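You operate a simulated robot arm through the tools that you are given. There is no shell and no other tool. Be economical: measure what you need, move in short steps, check, and stop when the job is done.

You run a simulated two-armed robot. Do the job below in one go: nothing can be reset, and whatever is moved stays where it is left.

## Task
Set the step and tun heat as on the green card, with the tun stirrer running.
Fine: start the stirrer at the desk; the cards lie in the card drawer; shut it again.
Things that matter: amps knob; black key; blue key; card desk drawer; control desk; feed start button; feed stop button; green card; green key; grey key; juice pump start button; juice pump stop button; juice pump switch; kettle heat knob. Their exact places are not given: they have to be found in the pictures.

It is judged by the outcome, as a careful person would: the job done as asked, and still so three seconds after it is handed in. It fails if anything else is knocked over, pushed out of place, dropped, spilled or broken.

## Robot
Two 7-joint arms with fingered hands on one trunk, on a base that drives. Base frame: it is fixed to the floor where the robot stands at the start and does not move with it; the origin is under the middle of the robot, x ahead of it, y to its left, z up. Units: mm, degrees, N and s.
The left shoulder is at the start at [24, 187, 1433], the right one opposite. With the tool pointing down near the work surface each hand reaches from about 100 to 460 mm from the robot's upright axis, wherever it stands, measured 20 degrees to its own side. Places, roughly: amps knob [1000, 1400, 900]; black key [750, -3500, 1000]; card desk drawer [800, 0, 700]; control desk [1100, -1000, 600]; feed start button [900, 1300, 900]; feed stop button [900, 1300, 900]; grey key [750, 1000, 1000]; juice pump start button [900, -1400, 900]; juice pump stop button [900, -1400, 900]; juice pump switch [800, -1500, 900]; kettle heat knob [800, -2600, 900]; kettle pump start button [900, -3300, 900]; kettle pump stop button [900, -3300, 900]; kettle pump switch [800, -3400, 900]; kettle stirrer start button [900, -2900, 900]; kettle stirrer stop button [900, -2900, 900]. Payload 3.6 kg a hand.
The tool frame of a hand sits at the grasp point between the pads (the TCP): z along the fingers, y along the line on which they close. The tips reach 26 mm beyond it. The gripper opens to 88 mm. The gripper's body begins 30 mm behind the TCP. The gripper is a hand of 3 fingers: y runs from the thumb to the fingers, the wrist lies at [-17, -98, -164] in the tool frame.
Orientation is told as [roll, pitch, yaw] about the base's x, y, z axes, in that order, counted from this pose: with the fingers straight down and the wrist toward the robot, the tool's x, y and z point along [0, 1, 0], [1, 0, 0] and [0, 0, -1] of the base frame.

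## Interface
- The arms move only by the tool arm_command. It takes "left_increments", "right_increments" or both (then of equal length, played together; a hand with none holds still); each is one flat list of numbers, 6 for each row, row after row: the shift along the base's x, y, z in mm, then the turn, a rotation vector about the base's x, y, z in degrees. In form: [x, y, z, ax, ay, az, x, y, z, ax, ay, az, ...]. A call has 1 to 10 rows; each row shifts and turns the commanded pose from where the row before left it. A row lasts 0.2 s, in which the tool goes at most 50 mm and 8.6 degrees; a call with a longer step from one row to the next is refused whole. A pose out of reach is approached as far as the arm can. The call stops where the force on the tool passes 40 N (or 10 N more than at its start, if that is more) or the arm is blocked; 0.2 s more then pass. In this call time passes only in rows, and 0.2 s behind the last. It gives the time, the measured TCP pose, the force on the tool (base axes), the opening and the grip force at its end, in the units of the frame above (readings bear some noise), with the torque about the TCP (base axes, N m) and any sound that the robot's microphone picked up.
- Cameras (640 x 400 px; columns grow to the right, rows downward): "scene" is now at [200.9, 49.3, 1324]; the picture's right is [0.60, -0.80, 0.00], its down [-0.52, -0.39, -0.76] and it looks along [0.61, 0.46, -0.65] (base axes); focal length 214 px, centre (320, 200). "left" rides on the left gripper at [-56, -80, -102] in its tool frame; the picture's right is [-0.74, -0.32, 0.60], its down [0.62, -0.66, 0.41] and it looks along [0.27, 0.68, 0.69] (tool axes); focal length 247 px, centre (320, 200). "right" rides on the right gripper at [56, -80, -102] in its tool frame; the picture's right is [-0.73, 0.32, -0.60], its down [-0.62, -0.67, 0.41] and it looks along [-0.27, 0.68, 0.69] (tool axes); focal length 247 px, centre (320, 200).
- get_image(camera): a new picture of that camera. No time passes.
- raise_lower(by): slides the trunk up (or, below 0, down) by that many mm; the arms and the scene camera ride with it, the base frame stays. It gives what a move gives, with no picture.
- drive_base(legs): drives the robot by 1 to 6 legs, each [ahead, left, turn to the left] in mm, mm and degrees, along the robot's own axes; the way and the turn of a leg run together, so that a leg with both is an arc; at most 1500 mm and 180 degrees a leg. The arms and the cameras ride along, it lands a little off, and it stops where it bumps. It gives what a move gives.
- move_fingers(fingers, thumb_bend, thumb_turn, hand): sets how far each is bent, from 0 (flat) to 1 (curled in); at 0.3 the hand is open as for a grip, at 0.7 the pads meet at the TCP. One left out holds its place. A second passes; each finger stops where it meets its share of the squeeze, and holds until it gets a number again. It is the only way to open and close the hand. It gives what a move gives, with no picture; readings hold the bend of each and the force on the fingers (four entries, about 0 where the hand has none), thumb and palm. thumb_turn goes from beside the hand (0) to across from the fingers (1), as for a grip.
- aim_head(pan, tilt): turns the head with the scene camera to pan (to the left, within 60 degrees either way) and tilt (down, from -29 to 69), counted from straight ahead of the robot. It gives what a move gives.
- locate(camera, pixels): for up to 12 pixels [column, row] of the newest picture of that camera ("zoom" is the newest enlarged one), the place [x, y, z] in the base frame of the surface seen there, good to about 2 mm. No time passes.
- close_up(camera, box): a new picture of the part [left, top, right, bottom] of that camera's present view, enlarged. No time passes.
- finish_job(): hands the job in; it is judged then, once.

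Go step by step. Measure first, check grasps and placings, and put right what went wrong. The budget is 80 turns and 78 pictures, counting those below and the enlarged ones. Unless the task says otherwise, let go and move clear before handing in, and close with one line.

The tools are called as a command line: name --argument value ..., lists and objects as JSON in quotes. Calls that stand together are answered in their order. arm_command: Moves the arms, as the interface text tells. Its arguments: {"type":"object","properties":{"left_increments":{"type":"array"},"right_increments":{"type":"array"}},"required":[]} The other tools are called the same way: raise_lower (by) slides the trunk up or down; move_fingers (fingers, thumb_bend, thumb_turn, hand) moves the fingers one by one; drive_base (legs) drives the base; aim_head (pan, tilt) turns the head that bears the scene camera; get_image (camera) takes a picture; locate (camera, pixels) gives the place of the surface under pixels of a picture; close_up (camera, box) takes an enlarged picture of a part of a camera's view; finish_job () hands the job in.

At the start:

```text
time: 0.0
left_position: [276.9, 368.0, 1135.1]
left_ee_rot: [0.0, 0.0, 0.1]
left_contact_force: [0.4, -0.4, 0.3]
left_ft_torque: [0.0, 0.03, 0.01]
left_grip_width: 87.4
left_gripper_force: 0.0
left_shape: jaw
left_bend: [0.3, 0.3, 0.98]
left_finger forces: [0.0, 0.0, 0.0, 0.1, 0.1, 0.1]
right_position: [472.2, 54.2, 1240.0]
right_ee_rot: [0.0, 0.0, -0.1]
right_contact_force: [0.5, 0.9, -0.3]
right_ft_torque: [0.0, 0.03, -0.03]
right_grip_width: 87.8
right_gripper_force: 0.0
right_shape: jaw
right_bend: [0.3, 0.3, 0.98]
right_finger forces: [0.1, 0.1, 0.1, 0.1, 0.1, 0.1]
trunk travel left (down, up): [-574.0, 183.0]
robot x, y, heading: [-1.3, -1.8, -0.2]
head pan, tilt: [36.8, 40.3]
```

scene: 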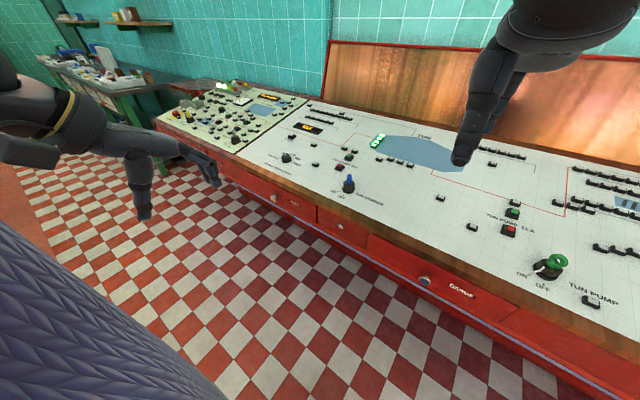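
right: 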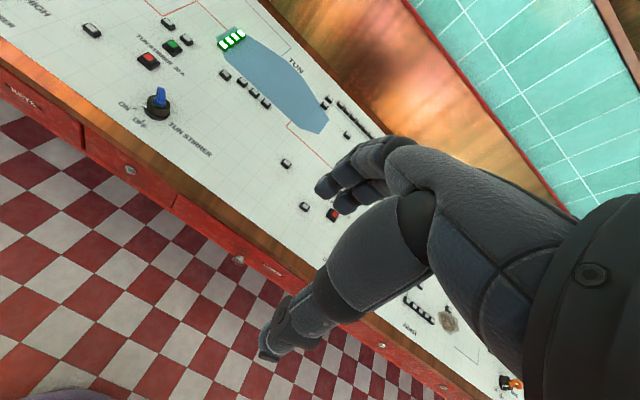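
left: 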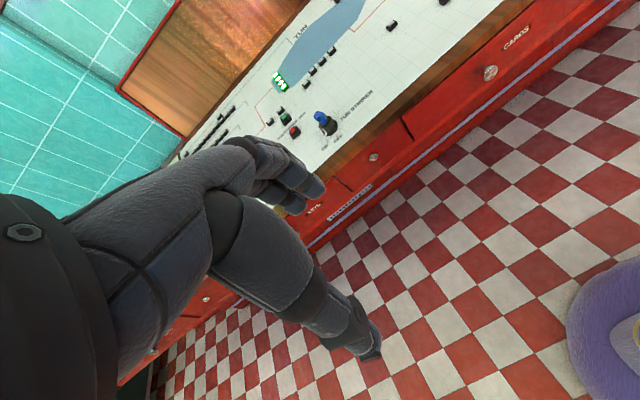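

The scene picture shows the long desk with a "CARDS" drawer near (440,285), the tun stirrer key switch near (348,185), and a tun pump key near (550,265). I'll enlarge parts of the view to read the labels.

close_up --camera "scene" --box '[240, 90, 440, 215]'

close_up --camera "scene" --box '[150, 75, 310, 175]'

locate --camera "scene" --pixels '[[424, 281], [348, 184], [550, 268], [340, 226], [286, 158], [274, 198], [345, 168], [514, 212], [509, 230], [310, 127], [400, 243]]'

```text
3.20 times, centred on (340, 152) of scene
```

zoom: 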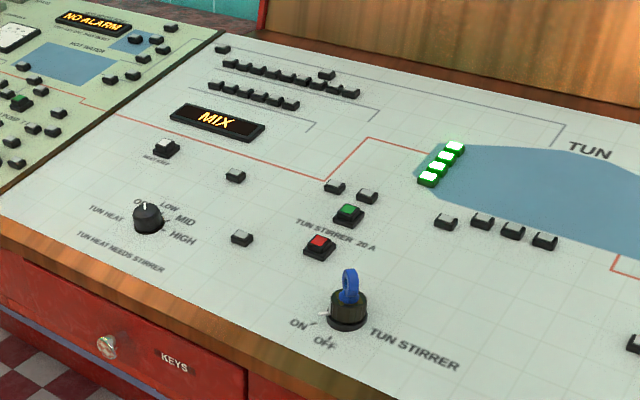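

```text
4.00 times, centred on (230, 125) of scene
```

zoom: 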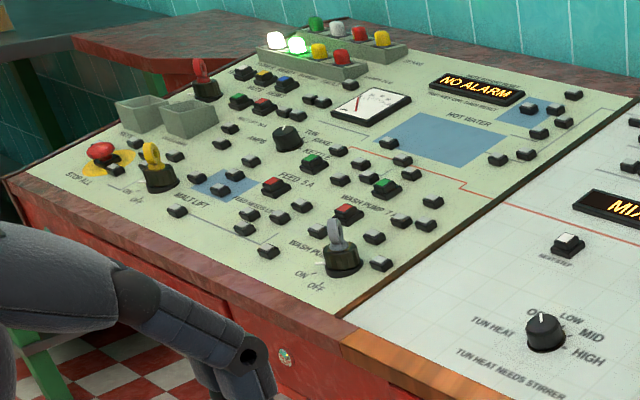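

```text
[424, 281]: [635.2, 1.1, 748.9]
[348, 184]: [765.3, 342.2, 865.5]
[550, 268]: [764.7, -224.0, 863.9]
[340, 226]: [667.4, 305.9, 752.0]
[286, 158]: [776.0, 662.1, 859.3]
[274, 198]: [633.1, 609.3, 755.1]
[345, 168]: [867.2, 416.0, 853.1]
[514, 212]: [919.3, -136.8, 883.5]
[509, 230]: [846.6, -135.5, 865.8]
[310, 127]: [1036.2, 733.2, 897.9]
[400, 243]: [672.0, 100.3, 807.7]
```

The step display reads MIX, the tun heat knob (146,218 in the first zoom) is marked OFF/LOW/MID/HIGH, and the CARDS drawer knob is at [635,1,749]. Next I'll turn the head to the drawer and look closely at the key switch.

close_up --camera "scene" --box '[310, 140, 390, 210]'

aim_head --pan 0 --tilt 45

get_image --camera "scene"

```text
5.71 times, centred on (350, 175) of scene
```

zoom: 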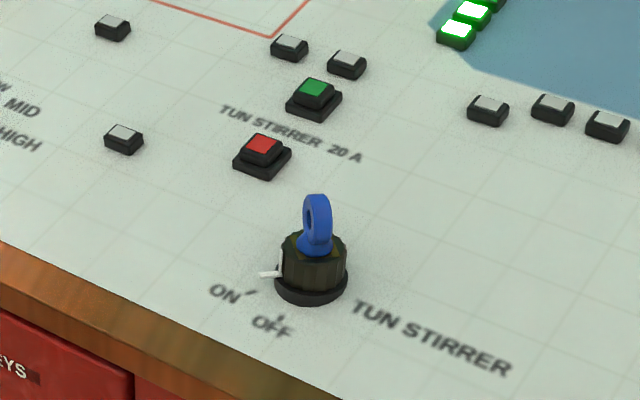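

```text
time: 1.0
left_position: [277.1, 369.2, 1135.2]
left_ee_rot: [-0.1, -0.1, 0.0]
left_contact_force: [0.0, 0.1, -0.3]
left_ft_torque: [-0.02, 0.01, 0.0]
left_grip_width: 87.7
left_gripper_force: 0.0
left_shape: jaw
left_bend: [0.3, 0.3, 0.98]
left_finger forces: [0.1, 0.1, 0.0, 0.0, 0.1, 0.0]
right_position: [472.9, 52.3, 1241.0]
right_ee_rot: [0.0, 0.0, 0.0]
right_contact_force: [-0.5, 0.6, -0.4]
right_ft_torque: [0.02, 0.0, -0.01]
right_grip_width: 87.8
right_gripper_force: 0.1
right_shape: jaw
right_bend: [0.3, 0.3, 0.98]
right_finger forces: [0.0, 0.0, 0.0, 0.0, 0.0, 0.0]
trunk travel left (down, up): [-574.0, 183.0]
robot x, y, heading: [0.6, 0.9, 0.1]
head pan, tilt: [0.0, 45.0]
```

```text
71 pictures are left
```

scene: 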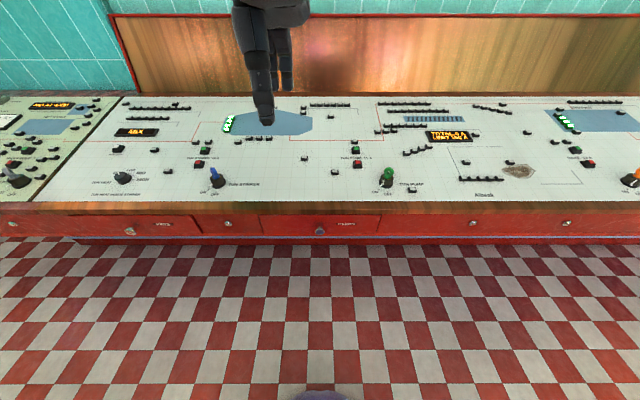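

The key is on (its white pointer sits by the ON tick). There is a "TOTAL A" display at (448,136), so I'll read it along with the other displays.

close_up --camera "scene" --box '[370, 95, 510, 190]'

close_up --camera "scene" --box '[240, 200, 400, 250]'

locate --camera "scene" --pixels '[[319, 230], [262, 225], [381, 225], [319, 245], [319, 212], [205, 151], [201, 162], [123, 177], [119, 149], [214, 178]]'

```text
4.21 times, centred on (440, 142) of scene
```

zoom: 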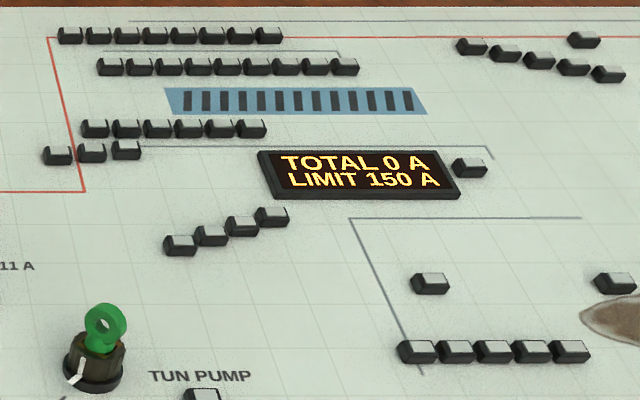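

```text
4.00 times, centred on (320, 225) of scene
```

zoom: 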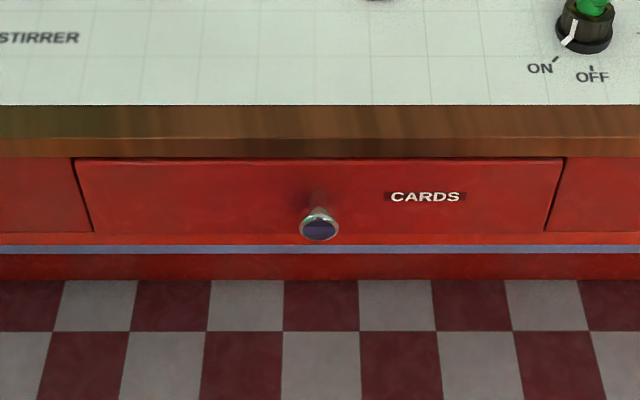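

```text
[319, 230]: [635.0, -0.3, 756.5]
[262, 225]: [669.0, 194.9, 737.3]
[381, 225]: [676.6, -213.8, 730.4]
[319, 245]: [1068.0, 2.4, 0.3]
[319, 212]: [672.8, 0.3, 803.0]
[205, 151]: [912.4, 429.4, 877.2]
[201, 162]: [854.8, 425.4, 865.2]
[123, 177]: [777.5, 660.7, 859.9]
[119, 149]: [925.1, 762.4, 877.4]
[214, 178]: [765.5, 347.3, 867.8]
```

The desk draws 0 A with a limit of 150 A, so the stirrer is not running yet. To open the CARDS drawer I'll lower the trunk and turn the right hand to point forward at the knob.

raise_lower --by -300

arm_command --right_increments '[-5, -5, -18, 0, -8.5, 0, -5, -5, -18, 0, -8.5, 0, -5, -5, -18, 0, -8.5, 0, -5, -5, -18, 0, -8.5, 0, -5, -5, -18, 0, -8.5, 0, -5, -5, -18, 0, -8.5, 0, -5, -5, -18, 0, -8.5, 0, -5, -5, -18, 0, -8.5, 0, -5, -5, -18, 0, -8.5, 0, -5, -5, -18, 0, -8.5, 0]'

aim_head --pan 0 --tilt 35

get_image --camera "scene"

get_image --camera "right"

```text
time: 4.0
left_position: [286.7, 367.1, 800.3]
left_ee_rot: [-0.2, 8.0, -0.1]
left_contact_force: [0.2, 0.4, 0.2]
left_ft_torque: [0.05, 0.0, -0.01]
left_grip_width: 87.7
left_gripper_force: 0.1
left_shape: jaw
left_bend: [0.3, 0.3, 0.98]
left_finger forces: [0.0, 0.0, 0.0, 0.0, 0.0, 0.0]
right_position: [471.8, 51.7, 940.0]
right_ee_rot: [0.0, 0.0, 0.0]
right_contact_force: [-0.2, -0.1, 0.6]
right_ft_torque: [0.01, -0.03, -0.01]
right_grip_width: 87.8
right_gripper_force: 0.1
right_shape: jaw
right_bend: [0.3, 0.3, 0.98]
right_finger forces: [0.0, 0.0, 0.0, 0.0, 0.1, 0.1]
trunk travel left (down, up): [-274.0, 483.0]
robot x, y, heading: [1.3, -1.9, -0.1]
head pan, tilt: [0.0, 45.0]
```

```text
time: 6.2
left_position: [287.0, 370.0, 799.2]
left_ee_rot: [-0.1, 8.0, -0.1]
left_contact_force: [0.2, 0.1, -0.4]
left_ft_torque: [0.03, 0.0, -0.01]
left_grip_width: 87.5
left_gripper_force: 0.1
left_shape: jaw
left_bend: [0.3, 0.3, 0.98]
left_finger forces: [0.0, 0.0, 0.0, 0.1, 0.1, 0.1]
right_position: [422.6, 3.5, 761.6]
right_ee_rot: [0.4, -85.0, -0.2]
right_contact_force: [0.2, -0.2, -0.4]
right_ft_torque: [-0.01, -0.02, 0.01]
right_grip_width: 87.9
right_gripper_force: 0.0
right_shape: jaw
right_bend: [0.3, 0.3, 0.98]
right_finger forces: [0.0, 0.0, 0.1, 0.0, 0.1, 0.0]
trunk travel left (down, up): [-274.0, 483.0]
robot x, y, heading: [-5.2, -2.8, -0.2]
head pan, tilt: [0.0, 45.0]
```

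```text
time: 7.0
left_position: [287.3, 368.7, 799.8]
left_ee_rot: [-0.1, 8.0, 0.0]
left_contact_force: [0.5, -0.5, 0.2]
left_ft_torque: [-0.01, 0.02, -0.01]
left_grip_width: 87.7
left_gripper_force: 0.0
left_shape: jaw
left_bend: [0.3, 0.3, 0.98]
left_finger forces: [0.0, 0.0, 0.1, 0.0, 0.1, 0.1]
right_position: [422.7, 2.4, 760.3]
right_ee_rot: [-0.1, -84.9, 0.0]
right_contact_force: [1.0, -0.1, 1.1]
right_ft_torque: [0.01, 0.0, 0.0]
right_grip_width: 87.9
right_gripper_force: 0.1
right_shape: jaw
right_bend: [0.3, 0.3, 0.98]
right_finger forces: [0.1, 0.1, 0.0, 0.0, 0.1, 0.0]
trunk travel left (down, up): [-274.0, 483.0]
robot x, y, heading: [-2.5, -1.2, 0.1]
head pan, tilt: [0.0, 35.0]
```

```text
68 pictures are left
```

scene: 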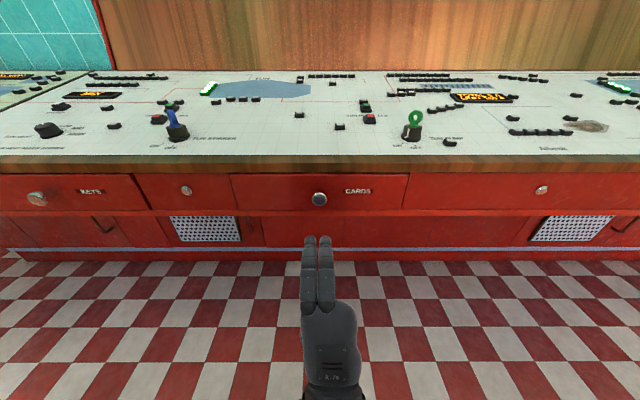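

```text
67 pictures are left
```

right: 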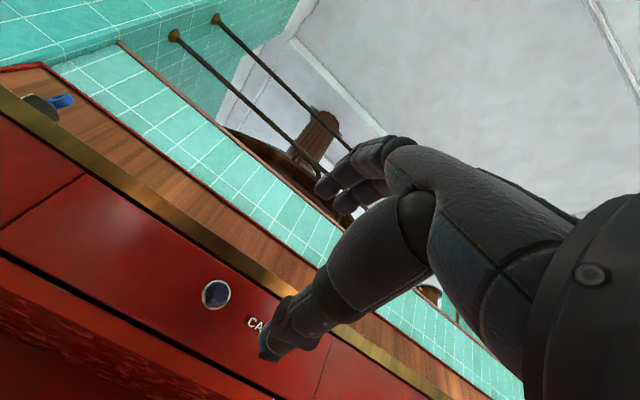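

The hand now points forward with two fingers above and the thumb below. I'll measure the knob exactly in the scene picture at (319,199).

close_up --camera "scene" --box '[270, 165, 370, 245]'

locate --camera "scene" --pixels '[[319, 200], [319, 195], [314, 199], [325, 199], [300, 199], [340, 205], [319, 177], [310, 239], [327, 239], [319, 165]]'

```text
5.00 times, centred on (320, 205) of scene
```

zoom: 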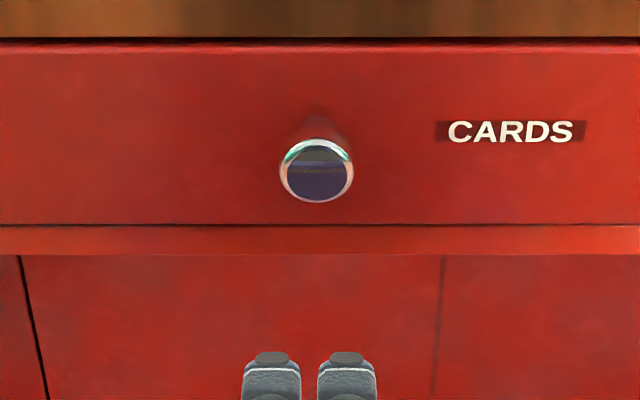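

```text
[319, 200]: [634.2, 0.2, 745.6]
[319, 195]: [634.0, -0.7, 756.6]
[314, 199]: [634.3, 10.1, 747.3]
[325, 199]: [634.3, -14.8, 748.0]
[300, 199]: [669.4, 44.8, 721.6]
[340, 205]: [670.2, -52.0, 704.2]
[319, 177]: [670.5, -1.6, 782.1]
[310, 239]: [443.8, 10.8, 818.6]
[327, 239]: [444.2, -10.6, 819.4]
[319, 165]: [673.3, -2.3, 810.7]
```

The knob's centre is at about [634..668, -0.5, 748], 32 mm across. I'll narrow the hand a little and move it over the knob.

move_fingers --hand "right" --fingers 0.42 --thumb_bend 0.4

arm_command --right_increments '[22, -1, -2, 0, 0, 0, 22, -1, -2, 0, 0, 0, 22, -1, -2, 0, 0, 0, 22, 0, -2, 0, 0, 0, 22, 0, -2, 0, 0, 0, 22, 0, -1, 0, 0, 0, 22, 0, -1, 0, 0, 0, 22, 0, 0, 0, 0, 0]'

get_image --camera "scene"

get_image --camera "right"

```text
time: 8.0
left_position: [286.9, 367.6, 799.2]
left_ee_rot: [-0.1, 8.0, -0.2]
left_contact_force: [0.4, 0.0, 0.4]
left_ft_torque: [-0.02, 0.01, 0.01]
left_grip_width: 87.5
left_gripper_force: 0.0
left_shape: jaw
left_bend: [0.3, 0.3, 0.98]
left_finger forces: [0.1, 0.0, 0.1, 0.0, 0.0, 0.1]
right_position: [424.1, 2.8, 760.5]
right_ee_rot: [-0.1, -84.8, 0.1]
right_contact_force: [-0.1, 0.2, 0.1]
right_ft_torque: [0.02, -0.03, 0.01]
right_grip_width: 65.5
right_gripper_force: 0.1
right_shape: fingers
right_bend: [0.42, 0.4, 0.98]
right_finger forces: [0.0, 0.0, 0.1, 0.0, 0.1, 0.1]
trunk travel left (down, up): [-274.0, 483.0]
robot x, y, heading: [2.9, 0.6, -0.4]
head pan, tilt: [0.0, 35.0]
```

```text
time: 9.8
left_position: [286.0, 368.8, 799.6]
left_ee_rot: [-0.1, 8.1, 0.0]
left_contact_force: [-0.1, 0.3, -0.8]
left_ft_torque: [0.0, 0.0, 0.03]
left_grip_width: 87.9
left_gripper_force: 0.1
left_shape: jaw
left_bend: [0.3, 0.3, 0.98]
left_finger forces: [0.0, 0.1, 0.0, 0.0, 0.0, 0.0]
right_position: [576.6, -6.0, 763.7]
right_ee_rot: [0.3, -85.0, -0.5]
right_contact_force: [-0.3, 0.9, 0.2]
right_ft_torque: [-0.02, 0.03, -0.01]
right_grip_width: 65.2
right_gripper_force: 0.1
right_shape: fingers
right_bend: [0.42, 0.4, 0.98]
right_finger forces: [0.1, 0.0, 0.0, 0.0, 0.1, 0.1]
right hand out of reach, approached as far as the arm can: row 7, 8
trunk travel left (down, up): [-274.0, 483.0]
robot x, y, heading: [-0.7, 3.3, 0.2]
head pan, tilt: [0.0, 35.0]
```

```text
65 pictures are left
```

scene: 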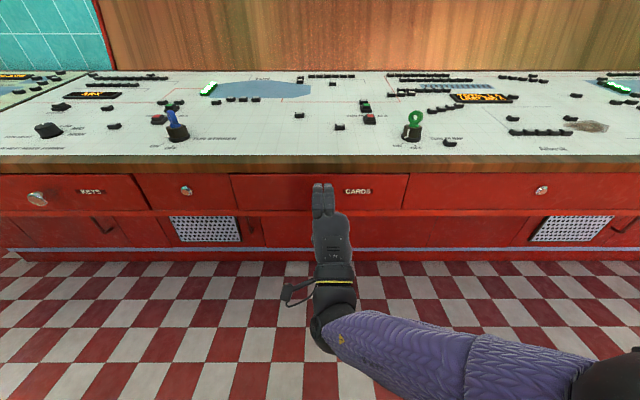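

```text
64 pictures are left
```

right: 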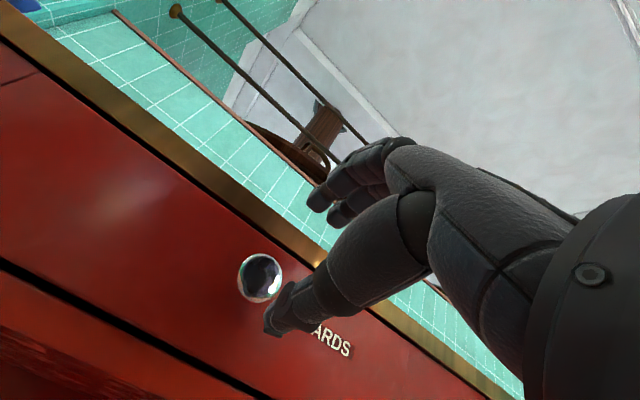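

The arm runs out of reach at x=577, and the TCP is about 14 mm too high. I'll back off, correct the height, and drive closer.

arm_command --right_increments '[-30, 3, -7, 0, 0, 0, -30, 2, -7, 0, 0, 0]'

drive_base --legs '[[70, 0, 0]]'

```text
time: 10.3
left_position: [286.5, 368.1, 800.1]
left_ee_rot: [-0.1, 8.0, -0.1]
left_contact_force: [-0.4, -1.0, -0.4]
left_ft_torque: [0.0, -0.01, 0.02]
left_grip_width: 87.8
left_gripper_force: 0.0
left_shape: jaw
left_bend: [0.3, 0.3, 0.98]
left_finger forces: [0.0, 0.0, 0.0, 0.0, 0.1, 0.0]
right_position: [515.1, -1.0, 749.8]
right_ee_rot: [-0.4, -85.0, 0.3]
right_contact_force: [-0.5, 0.4, -0.4]
right_ft_torque: [0.02, -0.01, -0.01]
right_grip_width: 65.1
right_gripper_force: 0.1
right_shape: fingers
right_bend: [0.42, 0.4, 0.98]
right_finger forces: [0.0, 0.0, 0.0, 0.0, 0.0, 0.0]
trunk travel left (down, up): [-274.0, 483.0]
robot x, y, heading: [1.4, -0.9, -0.0]
head pan, tilt: [0.0, 35.0]
```

```text
time: 11.4
left_position: [360.3, 368.4, 798.4]
left_ee_rot: [-0.1, 8.2, -0.2]
left_contact_force: [0.0, 0.7, -0.6]
left_ft_torque: [-0.02, 0.05, 0.01]
left_grip_width: 87.9
left_gripper_force: 0.1
left_shape: jaw
left_bend: [0.3, 0.3, 0.98]
left_finger forces: [0.0, 0.0, 0.0, 0.1, 0.1, 0.0]
right_position: [587.6, -1.0, 747.7]
right_ee_rot: [-0.2, -84.9, 0.1]
right_contact_force: [0.2, 0.0, -0.2]
right_ft_torque: [0.04, 0.0, 0.01]
right_grip_width: 65.7
right_gripper_force: 0.2
right_shape: fingers
right_bend: [0.42, 0.4, 0.98]
right_finger forces: [0.1, 0.0, 0.0, 0.0, 0.0, 0.0]
trunk travel left (down, up): [-274.0, 483.0]
robot x, y, heading: [72.6, 1.2, 0.2]
head pan, tilt: [0.0, 35.0]
```

The TCP is at [588,-1,748], in line with the knob. I'll push on 55 mm and grip.

arm_command --right_increments '[14, 0, 0, 0, 0, 0, 14, 0, 0, 0, 0, 0, 14, 0, 0, 0, 0, 0, 12, 0, 0, 0, 0, 0]'

move_fingers --hand "right" --fingers 0.68 --thumb_bend 0.68

get_image --camera "right"

```text
time: 12.4
left_position: [359.2, 367.9, 799.0]
left_ee_rot: [0.0, 8.1, -0.1]
left_contact_force: [-0.2, 0.2, 0.1]
left_ft_torque: [0.01, 0.03, -0.03]
left_grip_width: 87.6
left_gripper_force: 0.0
left_shape: jaw
left_bend: [0.3, 0.3, 0.98]
left_finger forces: [0.0, 0.0, 0.0, 0.0, 0.0, 0.0]
right_position: [636.7, -1.3, 756.1]
right_ee_rot: [1.8, -84.9, -1.9]
right_contact_force: [0.5, 0.5, -0.4]
right_ft_torque: [0.01, 0.01, -0.02]
right_grip_width: 65.2
right_gripper_force: 0.1
right_shape: fingers
right_bend: [0.42, 0.4, 0.98]
right_finger forces: [0.1, 0.0, 0.0, 0.1, 0.0, 0.1]
right hand out of reach, approached as far as the arm can: row 4
trunk travel left (down, up): [-274.0, 483.0]
robot x, y, heading: [75.3, 1.9, 0.2]
head pan, tilt: [0.0, 35.0]
```

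```text
time: 13.4
left_position: [360.5, 367.5, 799.8]
left_ee_rot: [-0.1, 8.0, -0.1]
left_contact_force: [0.4, 0.6, -0.8]
left_ft_torque: [0.02, 0.03, -0.03]
left_grip_width: 87.9
left_gripper_force: 0.0
left_shape: jaw
left_bend: [0.3, 0.3, 0.98]
left_finger forces: [0.1, 0.0, 0.0, 0.0, 0.0, 0.0]
right_position: [636.8, -4.7, 753.4]
right_ee_rot: [-0.9, -84.8, 0.9]
right_contact_force: [-2.1, 0.1, -18.4]
right_ft_torque: [-0.1, 0.12, 0.03]
right_grip_width: 24.5
right_gripper_force: 8.9
right_shape: fingers
right_bend: [0.68, 0.57, 0.97]
right_finger forces: [0.0, 0.0, 0.0, 0.0, 19.1, 0.1]
trunk travel left (down, up): [-274.0, 483.0]
robot x, y, heading: [66.4, -1.8, 0.0]
head pan, tilt: [0.0, 35.0]
```

```text
63 pictures are left
```

right: 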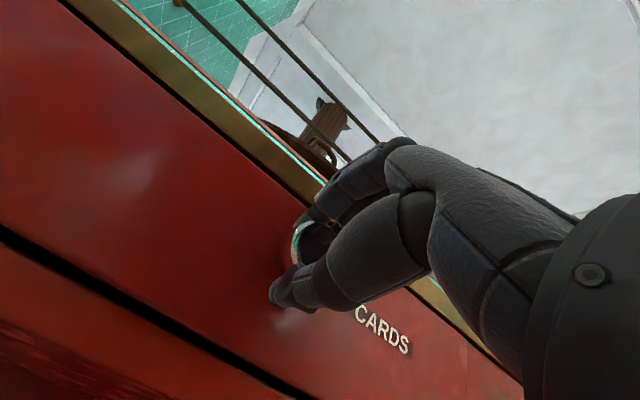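

The thumb presses with 19 N but the fingers have not met the knob yet. I'll bend the fingers further so they grip it.

move_fingers --hand "right" --fingers 0.85

get_image --camera "scene"

```text
time: 14.4
left_position: [360.7, 369.0, 799.8]
left_ee_rot: [-0.1, 8.1, -0.1]
left_contact_force: [0.3, 0.0, -0.4]
left_ft_torque: [0.01, 0.0, 0.03]
left_grip_width: 87.7
left_gripper_force: 0.1
left_shape: jaw
left_bend: [0.3, 0.3, 0.98]
left_finger forces: [0.1, 0.0, 0.0, 0.1, 0.1, 0.0]
right_position: [637.2, -2.1, 756.3]
right_ee_rot: [0.7, -85.0, -0.6]
right_contact_force: [3.9, -1.0, -2.0]
right_ft_torque: [0.05, 0.31, -0.09]
right_grip_width: 21.3
right_gripper_force: 23.1
right_shape: fingers
right_bend: [0.74, 0.57, 0.97]
right_finger forces: [24.8, 0.4, 0.0, 0.0, 20.6, 0.0]
trunk travel left (down, up): [-274.0, 483.0]
robot x, y, heading: [73.7, -0.3, -0.0]
head pan, tilt: [0.0, 35.0]
```

```text
62 pictures are left
```

scene: 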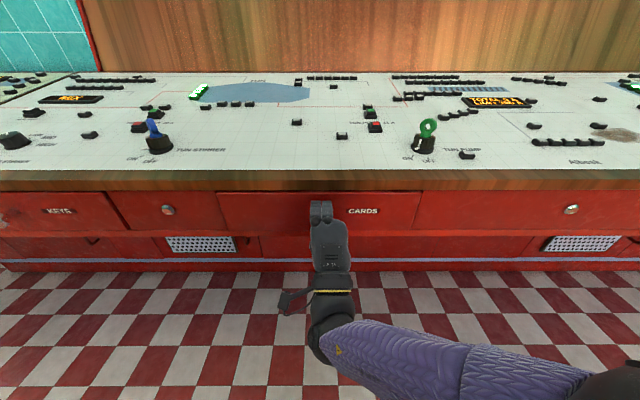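

The fingers and thumb now grip the knob (25 and 21 N). I'll pull it toward the robot.

arm_command --right_increments '[-10, 0, 0, 0, 0, 0, -15, 0, 0, 0, 0, 0, -20, 0, 0, 0, 0, 0, -25, 0, 0, 0, 0, 0, -25, 0, 0, 0, 0, 0, -25, 0, 0, 0, 0, 0, -25, 0, 0, 0, 0, 0, -25, 0, 0, 0, 0, 0, -25, 0, 0, 0, 0, 0]'

get_image --camera "scene"

```text
time: 16.4
left_position: [359.6, 367.2, 799.6]
left_ee_rot: [0.0, 8.0, -0.1]
left_contact_force: [0.2, -0.1, -0.9]
left_ft_torque: [-0.01, 0.01, -0.01]
left_grip_width: 87.7
left_gripper_force: 0.0
left_shape: jaw
left_bend: [0.3, 0.3, 0.98]
left_finger forces: [0.0, 0.0, 0.0, 0.0, 0.1, 0.0]
right_position: [440.1, -3.2, 756.0]
right_ee_rot: [-0.3, -85.0, 0.4]
right_contact_force: [-1.5, -2.4, -0.5]
right_ft_torque: [0.04, 0.2, -0.08]
right_grip_width: 20.1
right_gripper_force: 20.8
right_shape: fingers
right_bend: [0.74, 0.57, 0.97]
right_finger forces: [20.5, 0.5, 0.1, 0.0, 20.6, 0.0]
trunk travel left (down, up): [-274.0, 483.0]
robot x, y, heading: [76.4, 2.0, 0.1]
head pan, tilt: [0.0, 35.0]
```

```text
61 pictures are left
```

scene: 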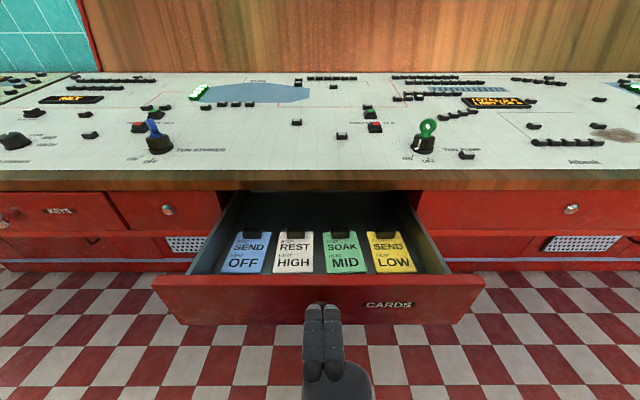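

The drawer came open and four cards can be seen. I'll enlarge the green one at (342,252).

close_up --camera "scene" --box '[220, 225, 430, 280]'

```text
3.05 times, centred on (325, 252) of scene
```

zoom: 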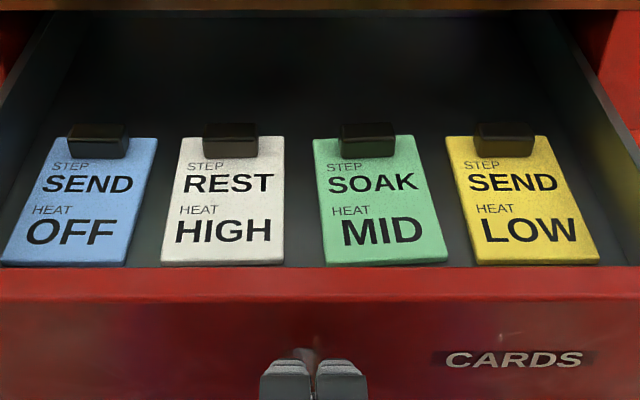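

The green card says step SOAK and heat MID. I'll push the drawer shut with the same grip, then release.

arm_command --right_increments '[20, 0, 0, 0, 0, 0, 25, 0, 0, 0, 0, 0, 25, 0, 0, 0, 0, 0, 25, 0, 0, 0, 0, 0, 25, 0, 0, 0, 0, 0, 25, 0, 0, 0, 0, 0, 20, 0, 0, 0, 0, 0, 15, 0, 0, 0, 0, 0, 12, 0, 0, 0, 0, 0, 8, 0, 0, 0, 0, 0]'

get_image --camera "scene"

locate --camera "scene" --pixels '[[250, 225], [400, 225], [210, 205], [440, 210]]'

```text
time: 18.6
left_position: [359.6, 368.9, 799.9]
left_ee_rot: [-0.2, 8.0, -0.2]
left_contact_force: [-0.2, 0.1, -0.7]
left_ft_torque: [-0.02, -0.02, 0.02]
left_grip_width: 87.4
left_gripper_force: 0.1
left_shape: jaw
left_bend: [0.3, 0.3, 0.98]
left_finger forces: [0.0, 0.0, 0.1, 0.1, 0.1, 0.1]
right_position: [640.2, -3.5, 755.6]
right_ee_rot: [-1.2, -84.7, 1.4]
right_contact_force: [1.2, 7.0, -6.7]
right_ft_torque: [0.0, 0.07, 0.05]
right_grip_width: 19.8
right_gripper_force: 21.2
right_shape: fingers
right_bend: [0.74, 0.57, 0.97]
right_finger forces: [19.9, 0.1, 0.0, 0.1, 23.5, 0.1]
right hand out of reach, approached as far as the arm can: row 10
trunk travel left (down, up): [-274.0, 483.0]
robot x, y, heading: [67.5, -4.2, -0.2]
head pan, tilt: [0.0, 35.0]
```

```text
59 pictures are left
```

scene: 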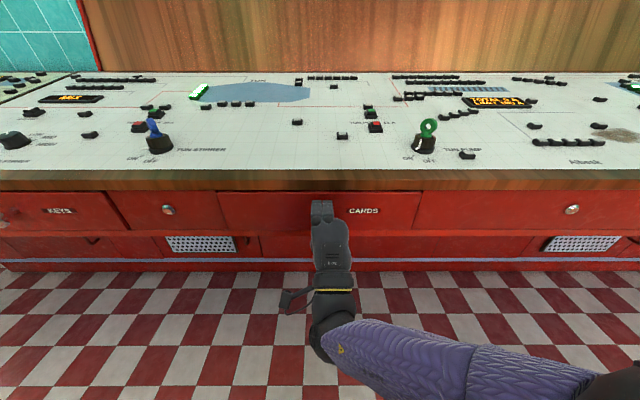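

```text
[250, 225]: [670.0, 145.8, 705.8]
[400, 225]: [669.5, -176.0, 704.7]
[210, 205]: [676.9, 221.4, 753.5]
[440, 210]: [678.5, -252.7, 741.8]
```

The front faces are flush at x=670 and the drawer is shut. I'll release the knob and back out.

move_fingers --hand "right" --fingers 0.4 --thumb_bend 0.38

arm_command --right_increments '[-15, 0, 0, 0, 0, 0, -25, 0, 0, 0, 0, 0, -40, 0, 0, 0, 0, 0, -40, 0, 0, 0, 0, 0, -40, 0, 0, 0, 0, 0, -40, 0, 0, 0, 0, 0]'

drive_base --legs '[[-100, 0, 0], [0, 480, 0]]'

raise_lower --by 230

aim_head --pan 0 --tilt 38

get_image --camera "scene"

```text
time: 19.6
left_position: [358.0, 367.8, 799.4]
left_ee_rot: [-0.1, 8.0, -0.1]
left_contact_force: [0.4, -0.1, -0.6]
left_ft_torque: [0.0, -0.02, 0.0]
left_grip_width: 87.7
left_gripper_force: 0.1
left_shape: jaw
left_bend: [0.3, 0.3, 0.98]
left_finger forces: [0.0, 0.0, 0.0, 0.0, 0.0, 0.0]
right_position: [639.9, -4.9, 758.9]
right_ee_rot: [0.0, -84.9, 0.1]
right_contact_force: [0.3, 0.3, 0.5]
right_ft_torque: [-0.01, 0.05, 0.01]
right_grip_width: 69.2
right_gripper_force: 0.1
right_shape: fingers
right_bend: [0.4, 0.38, 0.97]
right_finger forces: [0.0, 0.0, 0.0, 0.0, 0.0, 0.0]
trunk travel left (down, up): [-274.0, 483.0]
robot x, y, heading: [72.5, 1.5, 0.2]
head pan, tilt: [0.0, 35.0]
```

```text
time: 21.0
left_position: [361.0, 367.5, 799.7]
left_ee_rot: [-0.1, 8.1, -0.1]
left_contact_force: [0.7, 0.1, -0.3]
left_ft_torque: [-0.04, -0.01, -0.02]
left_grip_width: 87.8
left_gripper_force: 0.0
left_shape: jaw
left_bend: [0.3, 0.3, 0.98]
left_finger forces: [0.0, 0.1, 0.1, 0.0, 0.1, 0.1]
right_position: [440.6, -5.5, 759.8]
right_ee_rot: [-0.1, -85.0, 0.1]
right_contact_force: [0.1, 0.6, 0.7]
right_ft_torque: [-0.01, -0.01, -0.01]
right_grip_width: 69.0
right_gripper_force: 0.1
right_shape: fingers
right_bend: [0.4, 0.38, 0.97]
right_finger forces: [0.0, 0.1, 0.0, 0.0, 0.0, 0.0]
trunk travel left (down, up): [-274.0, 483.0]
robot x, y, heading: [76.9, -1.6, 0.1]
head pan, tilt: [0.0, 35.0]
```

```text
time: 24.6
left_position: [260.7, 843.6, 798.4]
left_ee_rot: [-0.1, 8.0, -0.7]
left_contact_force: [-0.3, -0.2, -0.3]
left_ft_torque: [-0.01, 0.03, 0.01]
left_grip_width: 88.0
left_gripper_force: 0.2
left_shape: jaw
left_bend: [0.3, 0.3, 0.98]
left_finger forces: [0.0, 0.0, 0.0, 0.0, 0.1, 0.0]
right_position: [338.2, 470.6, 758.8]
right_ee_rot: [-0.6, -85.0, -0.1]
right_contact_force: [-0.3, -0.4, 1.5]
right_ft_torque: [-0.01, 0.01, -0.01]
right_grip_width: 68.6
right_gripper_force: 0.0
right_shape: fingers
right_bend: [0.4, 0.38, 0.97]
right_finger forces: [0.0, 0.0, 0.0, 0.1, 0.0, 0.0]
trunk travel left (down, up): [-274.0, 483.0]
robot x, y, heading: [-26.4, 479.5, -0.5]
head pan, tilt: [0.0, 35.0]
```

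```text
time: 27.0
left_position: [261.1, 843.0, 1029.9]
left_ee_rot: [-0.2, 8.1, -0.5]
left_contact_force: [-0.1, -0.2, 0.3]
left_ft_torque: [-0.02, 0.0, 0.03]
left_grip_width: 87.6
left_gripper_force: 0.1
left_shape: jaw
left_bend: [0.3, 0.3, 0.98]
left_finger forces: [0.0, 0.1, 0.0, 0.1, 0.0, 0.1]
right_position: [339.2, 469.4, 988.7]
right_ee_rot: [-0.1, -84.9, -0.5]
right_contact_force: [-0.4, -0.1, 0.5]
right_ft_torque: [-0.01, 0.01, -0.02]
right_grip_width: 68.8
right_gripper_force: 0.1
right_shape: fingers
right_bend: [0.4, 0.38, 0.97]
right_finger forces: [0.1, 0.0, 0.0, 0.1, 0.0, 0.0]
trunk travel left (down, up): [-504.0, 253.0]
robot x, y, heading: [-28.1, 478.6, -0.7]
head pan, tilt: [0.0, 35.0]
```

```text
time: 27.6
left_position: [261.9, 843.8, 1029.2]
left_ee_rot: [-0.1, 8.1, -0.7]
left_contact_force: [0.1, 0.7, 0.1]
left_ft_torque: [0.0, 0.03, -0.02]
left_grip_width: 88.0
left_gripper_force: 0.1
left_shape: jaw
left_bend: [0.3, 0.3, 0.98]
left_finger forces: [0.0, 0.0, 0.0, 0.1, 0.0, 0.1]
right_position: [337.2, 469.7, 989.6]
right_ee_rot: [0.0, -85.0, -0.6]
right_contact_force: [-0.3, -0.4, 1.3]
right_ft_torque: [-0.02, -0.01, 0.03]
right_grip_width: 68.7
right_gripper_force: 0.0
right_shape: fingers
right_bend: [0.4, 0.38, 0.97]
right_finger forces: [0.0, 0.1, 0.1, 0.1, 0.0, 0.1]
trunk travel left (down, up): [-504.0, 253.0]
robot x, y, heading: [-29.4, 479.5, -0.6]
head pan, tilt: [0.0, 38.0]
```

```text
58 pictures are left
```

scene: 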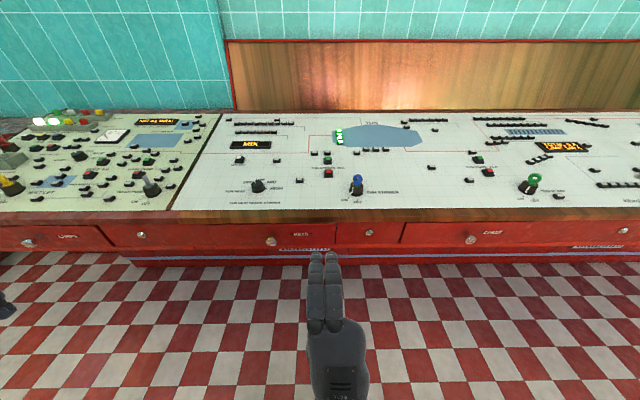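

Buttons and the heat knob are in view: start (328,160), stop (328,172), heat knob (257,186). I'll close the right hand to a pinch as a pressing point, tilt it to point downward, lower the trunk and come nearer.

arm_command --right_increments '[10, -5, 25, 0, 7.8, 0, 10, -5, 25, 0, 7.8, 0, 10, -5, 25, 0, 7.8, 0, 10, -5, 25, 0, 7.8, 0, 10, -5, 25, 0, 7.8, 0, 10, -5, 25, 0, 7.8, 0, 10, -5, 15, 0, 7.8, 0]'

move_fingers --hand "right" --fingers 0.7 --thumb_bend 0.66

raise_lower --by -110

drive_base --legs '[[270, 0, 0.5]]'

get_image --camera "scene"

get_image --camera "right"

```text
time: 29.4
left_position: [261.8, 843.5, 1030.0]
left_ee_rot: [-0.2, 7.9, -0.7]
left_contact_force: [0.4, 0.0, 0.0]
left_ft_torque: [0.0, 0.0, -0.03]
left_grip_width: 87.6
left_gripper_force: 0.1
left_shape: jaw
left_bend: [0.3, 0.3, 0.98]
left_finger forces: [0.0, 0.1, 0.0, 0.0, 0.0, 0.0]
right_position: [407.9, 413.4, 1137.3]
right_ee_rot: [-5.8, -29.7, 2.1]
right_contact_force: [0.3, -0.2, -0.1]
right_ft_torque: [0.03, 0.0, 0.01]
right_grip_width: 68.8
right_gripper_force: 0.1
right_shape: fingers
right_bend: [0.4, 0.38, 0.97]
right_finger forces: [0.0, 0.0, 0.0, 0.0, 0.0, 0.0]
trunk travel left (down, up): [-504.0, 253.0]
robot x, y, heading: [-31.2, 472.9, -0.3]
head pan, tilt: [0.0, 38.0]
stopped in row 7 (right hand): the arm was blocked; the commanded pose is now the measured one
```

```text
time: 30.4
left_position: [262.3, 844.3, 1029.0]
left_ee_rot: [-0.2, 8.0, -0.7]
left_contact_force: [-1.3, -0.3, 0.3]
left_ft_torque: [-0.01, -0.02, -0.02]
left_grip_width: 87.7
left_gripper_force: 0.1
left_shape: jaw
left_bend: [0.3, 0.3, 0.98]
left_finger forces: [0.1, 0.1, 0.0, 0.0, 0.1, 0.0]
right_position: [407.5, 413.9, 1136.2]
right_ee_rot: [-5.8, -29.9, 2.2]
right_contact_force: [0.4, 0.7, -0.2]
right_ft_torque: [-0.01, 0.01, 0.01]
right_grip_width: 6.6
right_gripper_force: 0.0
right_shape: fingers
right_bend: [0.7, 0.66, 0.97]
right_finger forces: [0.0, 0.0, 0.1, 0.0, 0.0, 0.1]
trunk travel left (down, up): [-504.0, 253.0]
robot x, y, heading: [-28.6, 480.5, -0.4]
head pan, tilt: [0.0, 38.0]
```

```text
time: 31.4
left_position: [262.8, 843.0, 949.6]
left_ee_rot: [-0.1, 8.2, -0.8]
left_contact_force: [0.5, 0.0, 0.3]
left_ft_torque: [-0.02, 0.01, 0.0]
left_grip_width: 87.8
left_gripper_force: 0.1
left_shape: jaw
left_bend: [0.3, 0.3, 0.98]
left_finger forces: [0.1, 0.0, 0.1, 0.0, 0.0, 0.1]
right_position: [416.0, 372.5, 1039.6]
right_ee_rot: [-16.5, -30.4, 6.9]
right_contact_force: [0.2, -0.4, 0.2]
right_ft_torque: [-0.03, 0.03, -0.03]
right_grip_width: 6.7
right_gripper_force: 0.1
right_shape: fingers
right_bend: [0.7, 0.66, 0.97]
right_finger forces: [0.1, 0.0, 0.1, 0.0, 0.0, 0.0]
trunk travel left (down, up): [-425.0, 332.0]
robot x, y, heading: [-29.8, 477.7, -0.7]
head pan, tilt: [0.0, 38.0]
stopped: the arm was blocked; the commanded pose is now the measured one
```

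```text
time: 33.3
left_position: [526.8, 845.3, 948.9]
left_ee_rot: [-0.1, 8.3, -0.1]
left_contact_force: [-0.2, -0.5, 0.6]
left_ft_torque: [-0.01, -0.03, -0.01]
left_grip_width: 87.7
left_gripper_force: 0.0
left_shape: jaw
left_bend: [0.3, 0.3, 0.98]
left_finger forces: [0.0, 0.0, 0.1, 0.1, 0.1, 0.0]
right_position: [687.2, 376.3, 1041.1]
right_ee_rot: [-16.3, -30.3, 7.5]
right_contact_force: [-1.2, -0.1, -0.4]
right_ft_torque: [0.01, 0.02, 0.02]
right_grip_width: 6.6
right_gripper_force: 0.0
right_shape: fingers
right_bend: [0.7, 0.66, 0.97]
right_finger forces: [0.1, 0.0, 0.0, 0.0, 0.1, 0.1]
trunk travel left (down, up): [-425.0, 332.0]
robot x, y, heading: [239.2, 476.2, -0.2]
head pan, tilt: [0.0, 38.0]
```

```text
57 pictures are left
```

scene: 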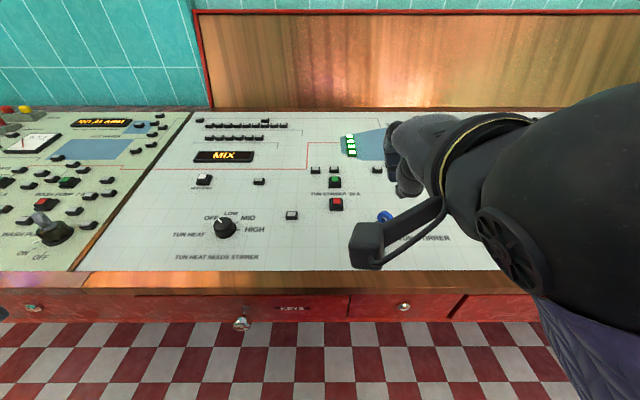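

```text
56 pictures are left
```

right: 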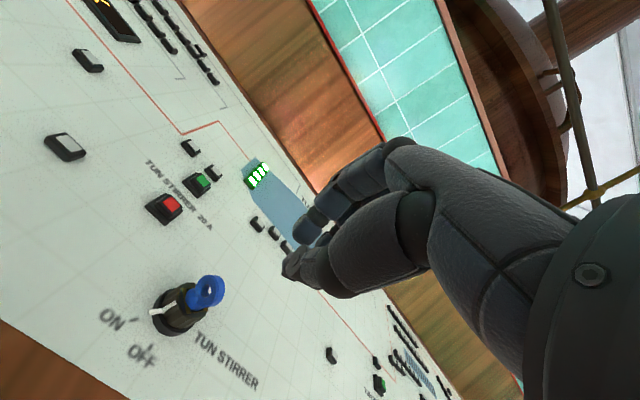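

The start button is visible at (335,183) and the heat knob at (222,228), but the arm is cramped across the body. I'll shift the base left and straighten the hand.

drive_base --legs '[[0, 140, 0]]'

arm_command --right_increments '[10, -20, 0, 4, 0, -1.5, 10, -20, 0, 4, 0, -1.5, 10, -20, 0, 4, 0, -1.5, 10, -20, 0, 4, 0, -1.5]'

get_image --camera "scene"

get_image --camera "right"

```text
time: 34.6
left_position: [526.5, 988.6, 949.9]
left_ee_rot: [-0.2, 8.2, -0.1]
left_contact_force: [0.4, 0.4, -0.2]
left_ft_torque: [-0.04, 0.03, 0.0]
left_grip_width: 87.7
left_gripper_force: 0.0
left_shape: jaw
left_bend: [0.3, 0.3, 0.98]
left_finger forces: [0.0, 0.0, 0.0, 0.0, 0.0, 0.0]
right_position: [686.4, 517.9, 1041.1]
right_ee_rot: [-16.5, -30.4, 7.7]
right_contact_force: [0.1, 0.2, -0.2]
right_ft_torque: [-0.02, 0.01, -0.02]
right_grip_width: 6.8
right_gripper_force: 0.1
right_shape: fingers
right_bend: [0.7, 0.66, 0.97]
right_finger forces: [0.0, 0.0, 0.0, 0.0, 0.0, 0.0]
trunk travel left (down, up): [-425.0, 332.0]
robot x, y, heading: [240.8, 618.4, -0.2]
head pan, tilt: [0.0, 38.0]
```

```text
time: 35.6
left_position: [526.0, 987.2, 950.0]
left_ee_rot: [-0.1, 8.3, 0.0]
left_contact_force: [0.9, 0.2, 0.7]
left_ft_torque: [0.01, -0.03, 0.0]
left_grip_width: 87.7
left_gripper_force: 0.1
left_shape: jaw
left_bend: [0.3, 0.3, 0.98]
left_finger forces: [0.0, 0.0, 0.0, 0.0, 0.0, 0.0]
right_position: [725.4, 438.1, 1041.0]
right_ee_rot: [2.6, -30.5, -8.0]
right_contact_force: [-0.4, -0.3, -0.3]
right_ft_torque: [0.0, -0.03, 0.0]
right_grip_width: 6.5
right_gripper_force: 0.0
right_shape: fingers
right_bend: [0.7, 0.66, 0.97]
right_finger forces: [0.0, 0.0, 0.0, 0.1, 0.0, 0.0]
trunk travel left (down, up): [-425.0, 332.0]
robot x, y, heading: [239.0, 616.7, -0.1]
head pan, tilt: [0.0, 38.0]
```

```text
55 pictures are left
```

scene: 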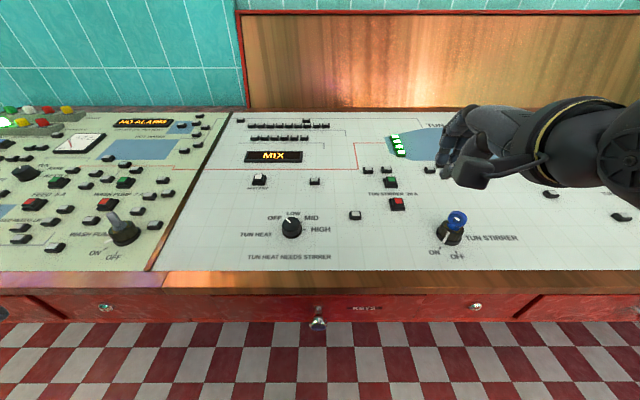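

```text
54 pictures are left
```

right: 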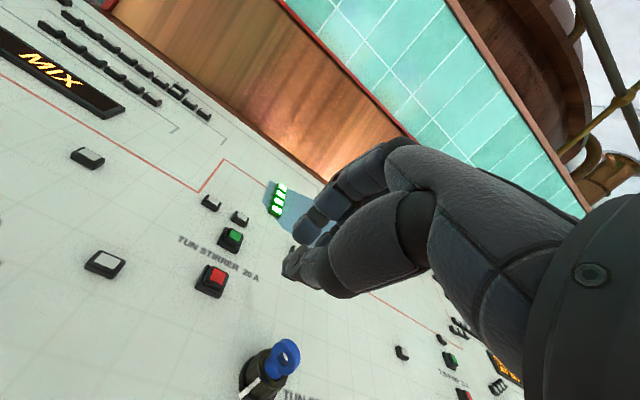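

The hand is now clear. I'll measure the buttons, the knob and the fingertips.

locate --camera "right" --pixels '[[299, 230], [313, 240], [290, 255], [290, 275], [232, 236], [213, 275], [241, 219], [212, 203]]'

locate --camera "scene" --pixels '[[404, 181], [398, 203], [259, 178], [259, 184], [291, 226], [292, 238], [283, 230], [300, 230]]'

close_up --camera "scene" --box '[235, 165, 345, 265]'

close_up --camera "scene" --box '[350, 150, 450, 230]'

```text
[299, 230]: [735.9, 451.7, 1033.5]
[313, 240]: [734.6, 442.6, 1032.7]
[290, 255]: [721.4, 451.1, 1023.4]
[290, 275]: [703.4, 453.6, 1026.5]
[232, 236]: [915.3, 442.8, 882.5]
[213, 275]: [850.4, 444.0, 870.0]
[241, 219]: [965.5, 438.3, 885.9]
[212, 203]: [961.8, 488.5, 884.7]
```

```text
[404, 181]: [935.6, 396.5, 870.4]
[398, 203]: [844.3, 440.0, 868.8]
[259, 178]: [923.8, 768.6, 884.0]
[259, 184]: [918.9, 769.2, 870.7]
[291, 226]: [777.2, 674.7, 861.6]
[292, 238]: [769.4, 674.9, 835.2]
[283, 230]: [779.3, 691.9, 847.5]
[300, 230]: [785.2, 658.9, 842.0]
```

```text
4.00 times, centred on (290, 215) of scene
```

zoom: 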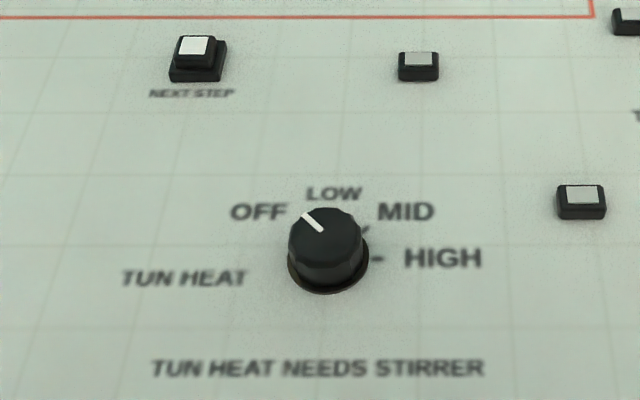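

```text
5.00 times, centred on (400, 190) of scene
```

zoom: 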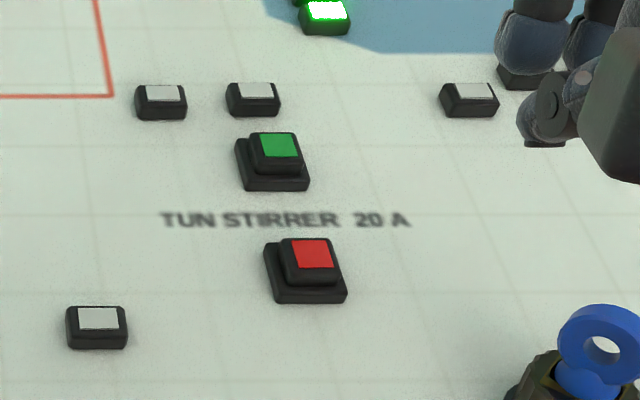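

Measured from here, the green cap is at [915,443,882] and the thumb tip, lowest, is about 19 mm below the TCP at x−4. I'll move to hover about 28 mm above the start button and check.

arm_command --right_increments '[32, 1, -16, 0, 0, 0, 32, 1, -16, 0, 0, 0, 32, 1, -16, 0, 0, 0, 32, 1, -16, 0, 0, 0, 32, 0, -20, 0, 0, 0, 32, 0, -25, 0, 0, 0]'

get_image --camera "right"

close_up --camera "scene" --box '[340, 130, 460, 230]'

```text
time: 37.0
left_position: [527.1, 986.3, 950.7]
left_ee_rot: [-0.1, 8.3, -0.1]
left_contact_force: [-0.1, -0.1, -0.6]
left_ft_torque: [0.01, 0.01, -0.02]
left_grip_width: 87.8
left_gripper_force: 0.1
left_shape: jaw
left_bend: [0.3, 0.3, 0.98]
left_finger forces: [0.0, 0.0, 0.0, 0.0, 0.0, 0.0]
right_position: [919.1, 440.5, 930.7]
right_ee_rot: [2.2, -30.5, -8.0]
right_contact_force: [0.6, -0.2, -1.1]
right_ft_torque: [0.03, 0.0, -0.02]
right_grip_width: 6.7
right_gripper_force: 0.1
right_shape: fingers
right_bend: [0.7, 0.66, 0.97]
right_finger forces: [0.0, 0.0, 0.0, 0.0, 0.0, 0.0]
trunk travel left (down, up): [-425.0, 332.0]
robot x, y, heading: [239.5, 617.1, 0.2]
head pan, tilt: [0.0, 38.0]
```

```text
51 pictures are left
```

right: 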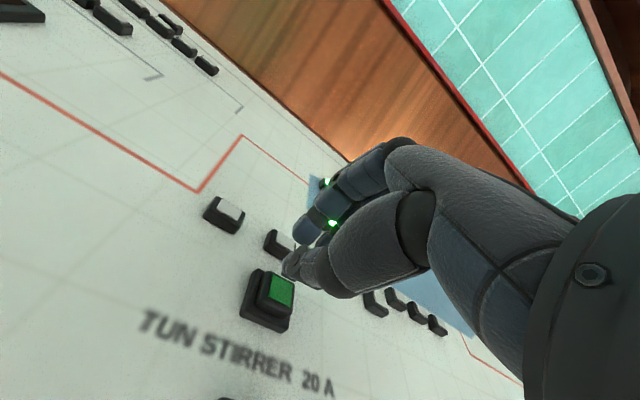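

```text
4.00 times, centred on (400, 180) of scene
```

zoom: 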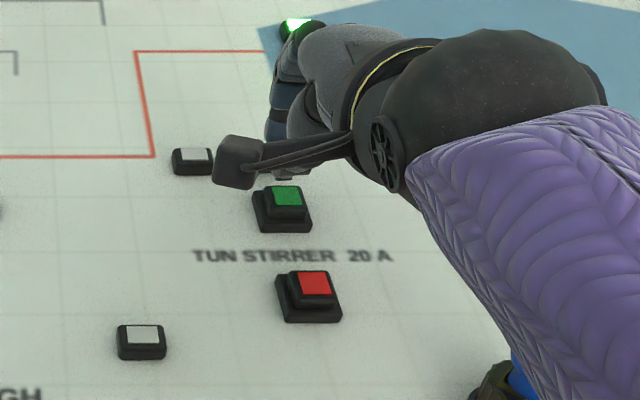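

locate --camera "right" --pixels '[[282, 292], [275, 298], [291, 262], [288, 272], [296, 278], [298, 235], [270, 243]]'

close_up --camera "right" --box '[220, 190, 380, 340]'

```text
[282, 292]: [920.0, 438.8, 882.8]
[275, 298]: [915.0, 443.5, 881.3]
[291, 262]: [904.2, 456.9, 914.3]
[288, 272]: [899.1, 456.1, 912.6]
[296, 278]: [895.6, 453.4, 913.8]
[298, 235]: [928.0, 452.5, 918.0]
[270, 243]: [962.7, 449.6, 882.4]
```

```text
2.67 times, centred on (300, 265) of right
```

zoom: 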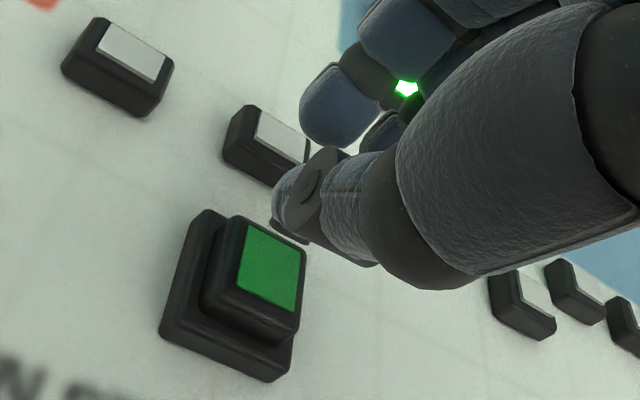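

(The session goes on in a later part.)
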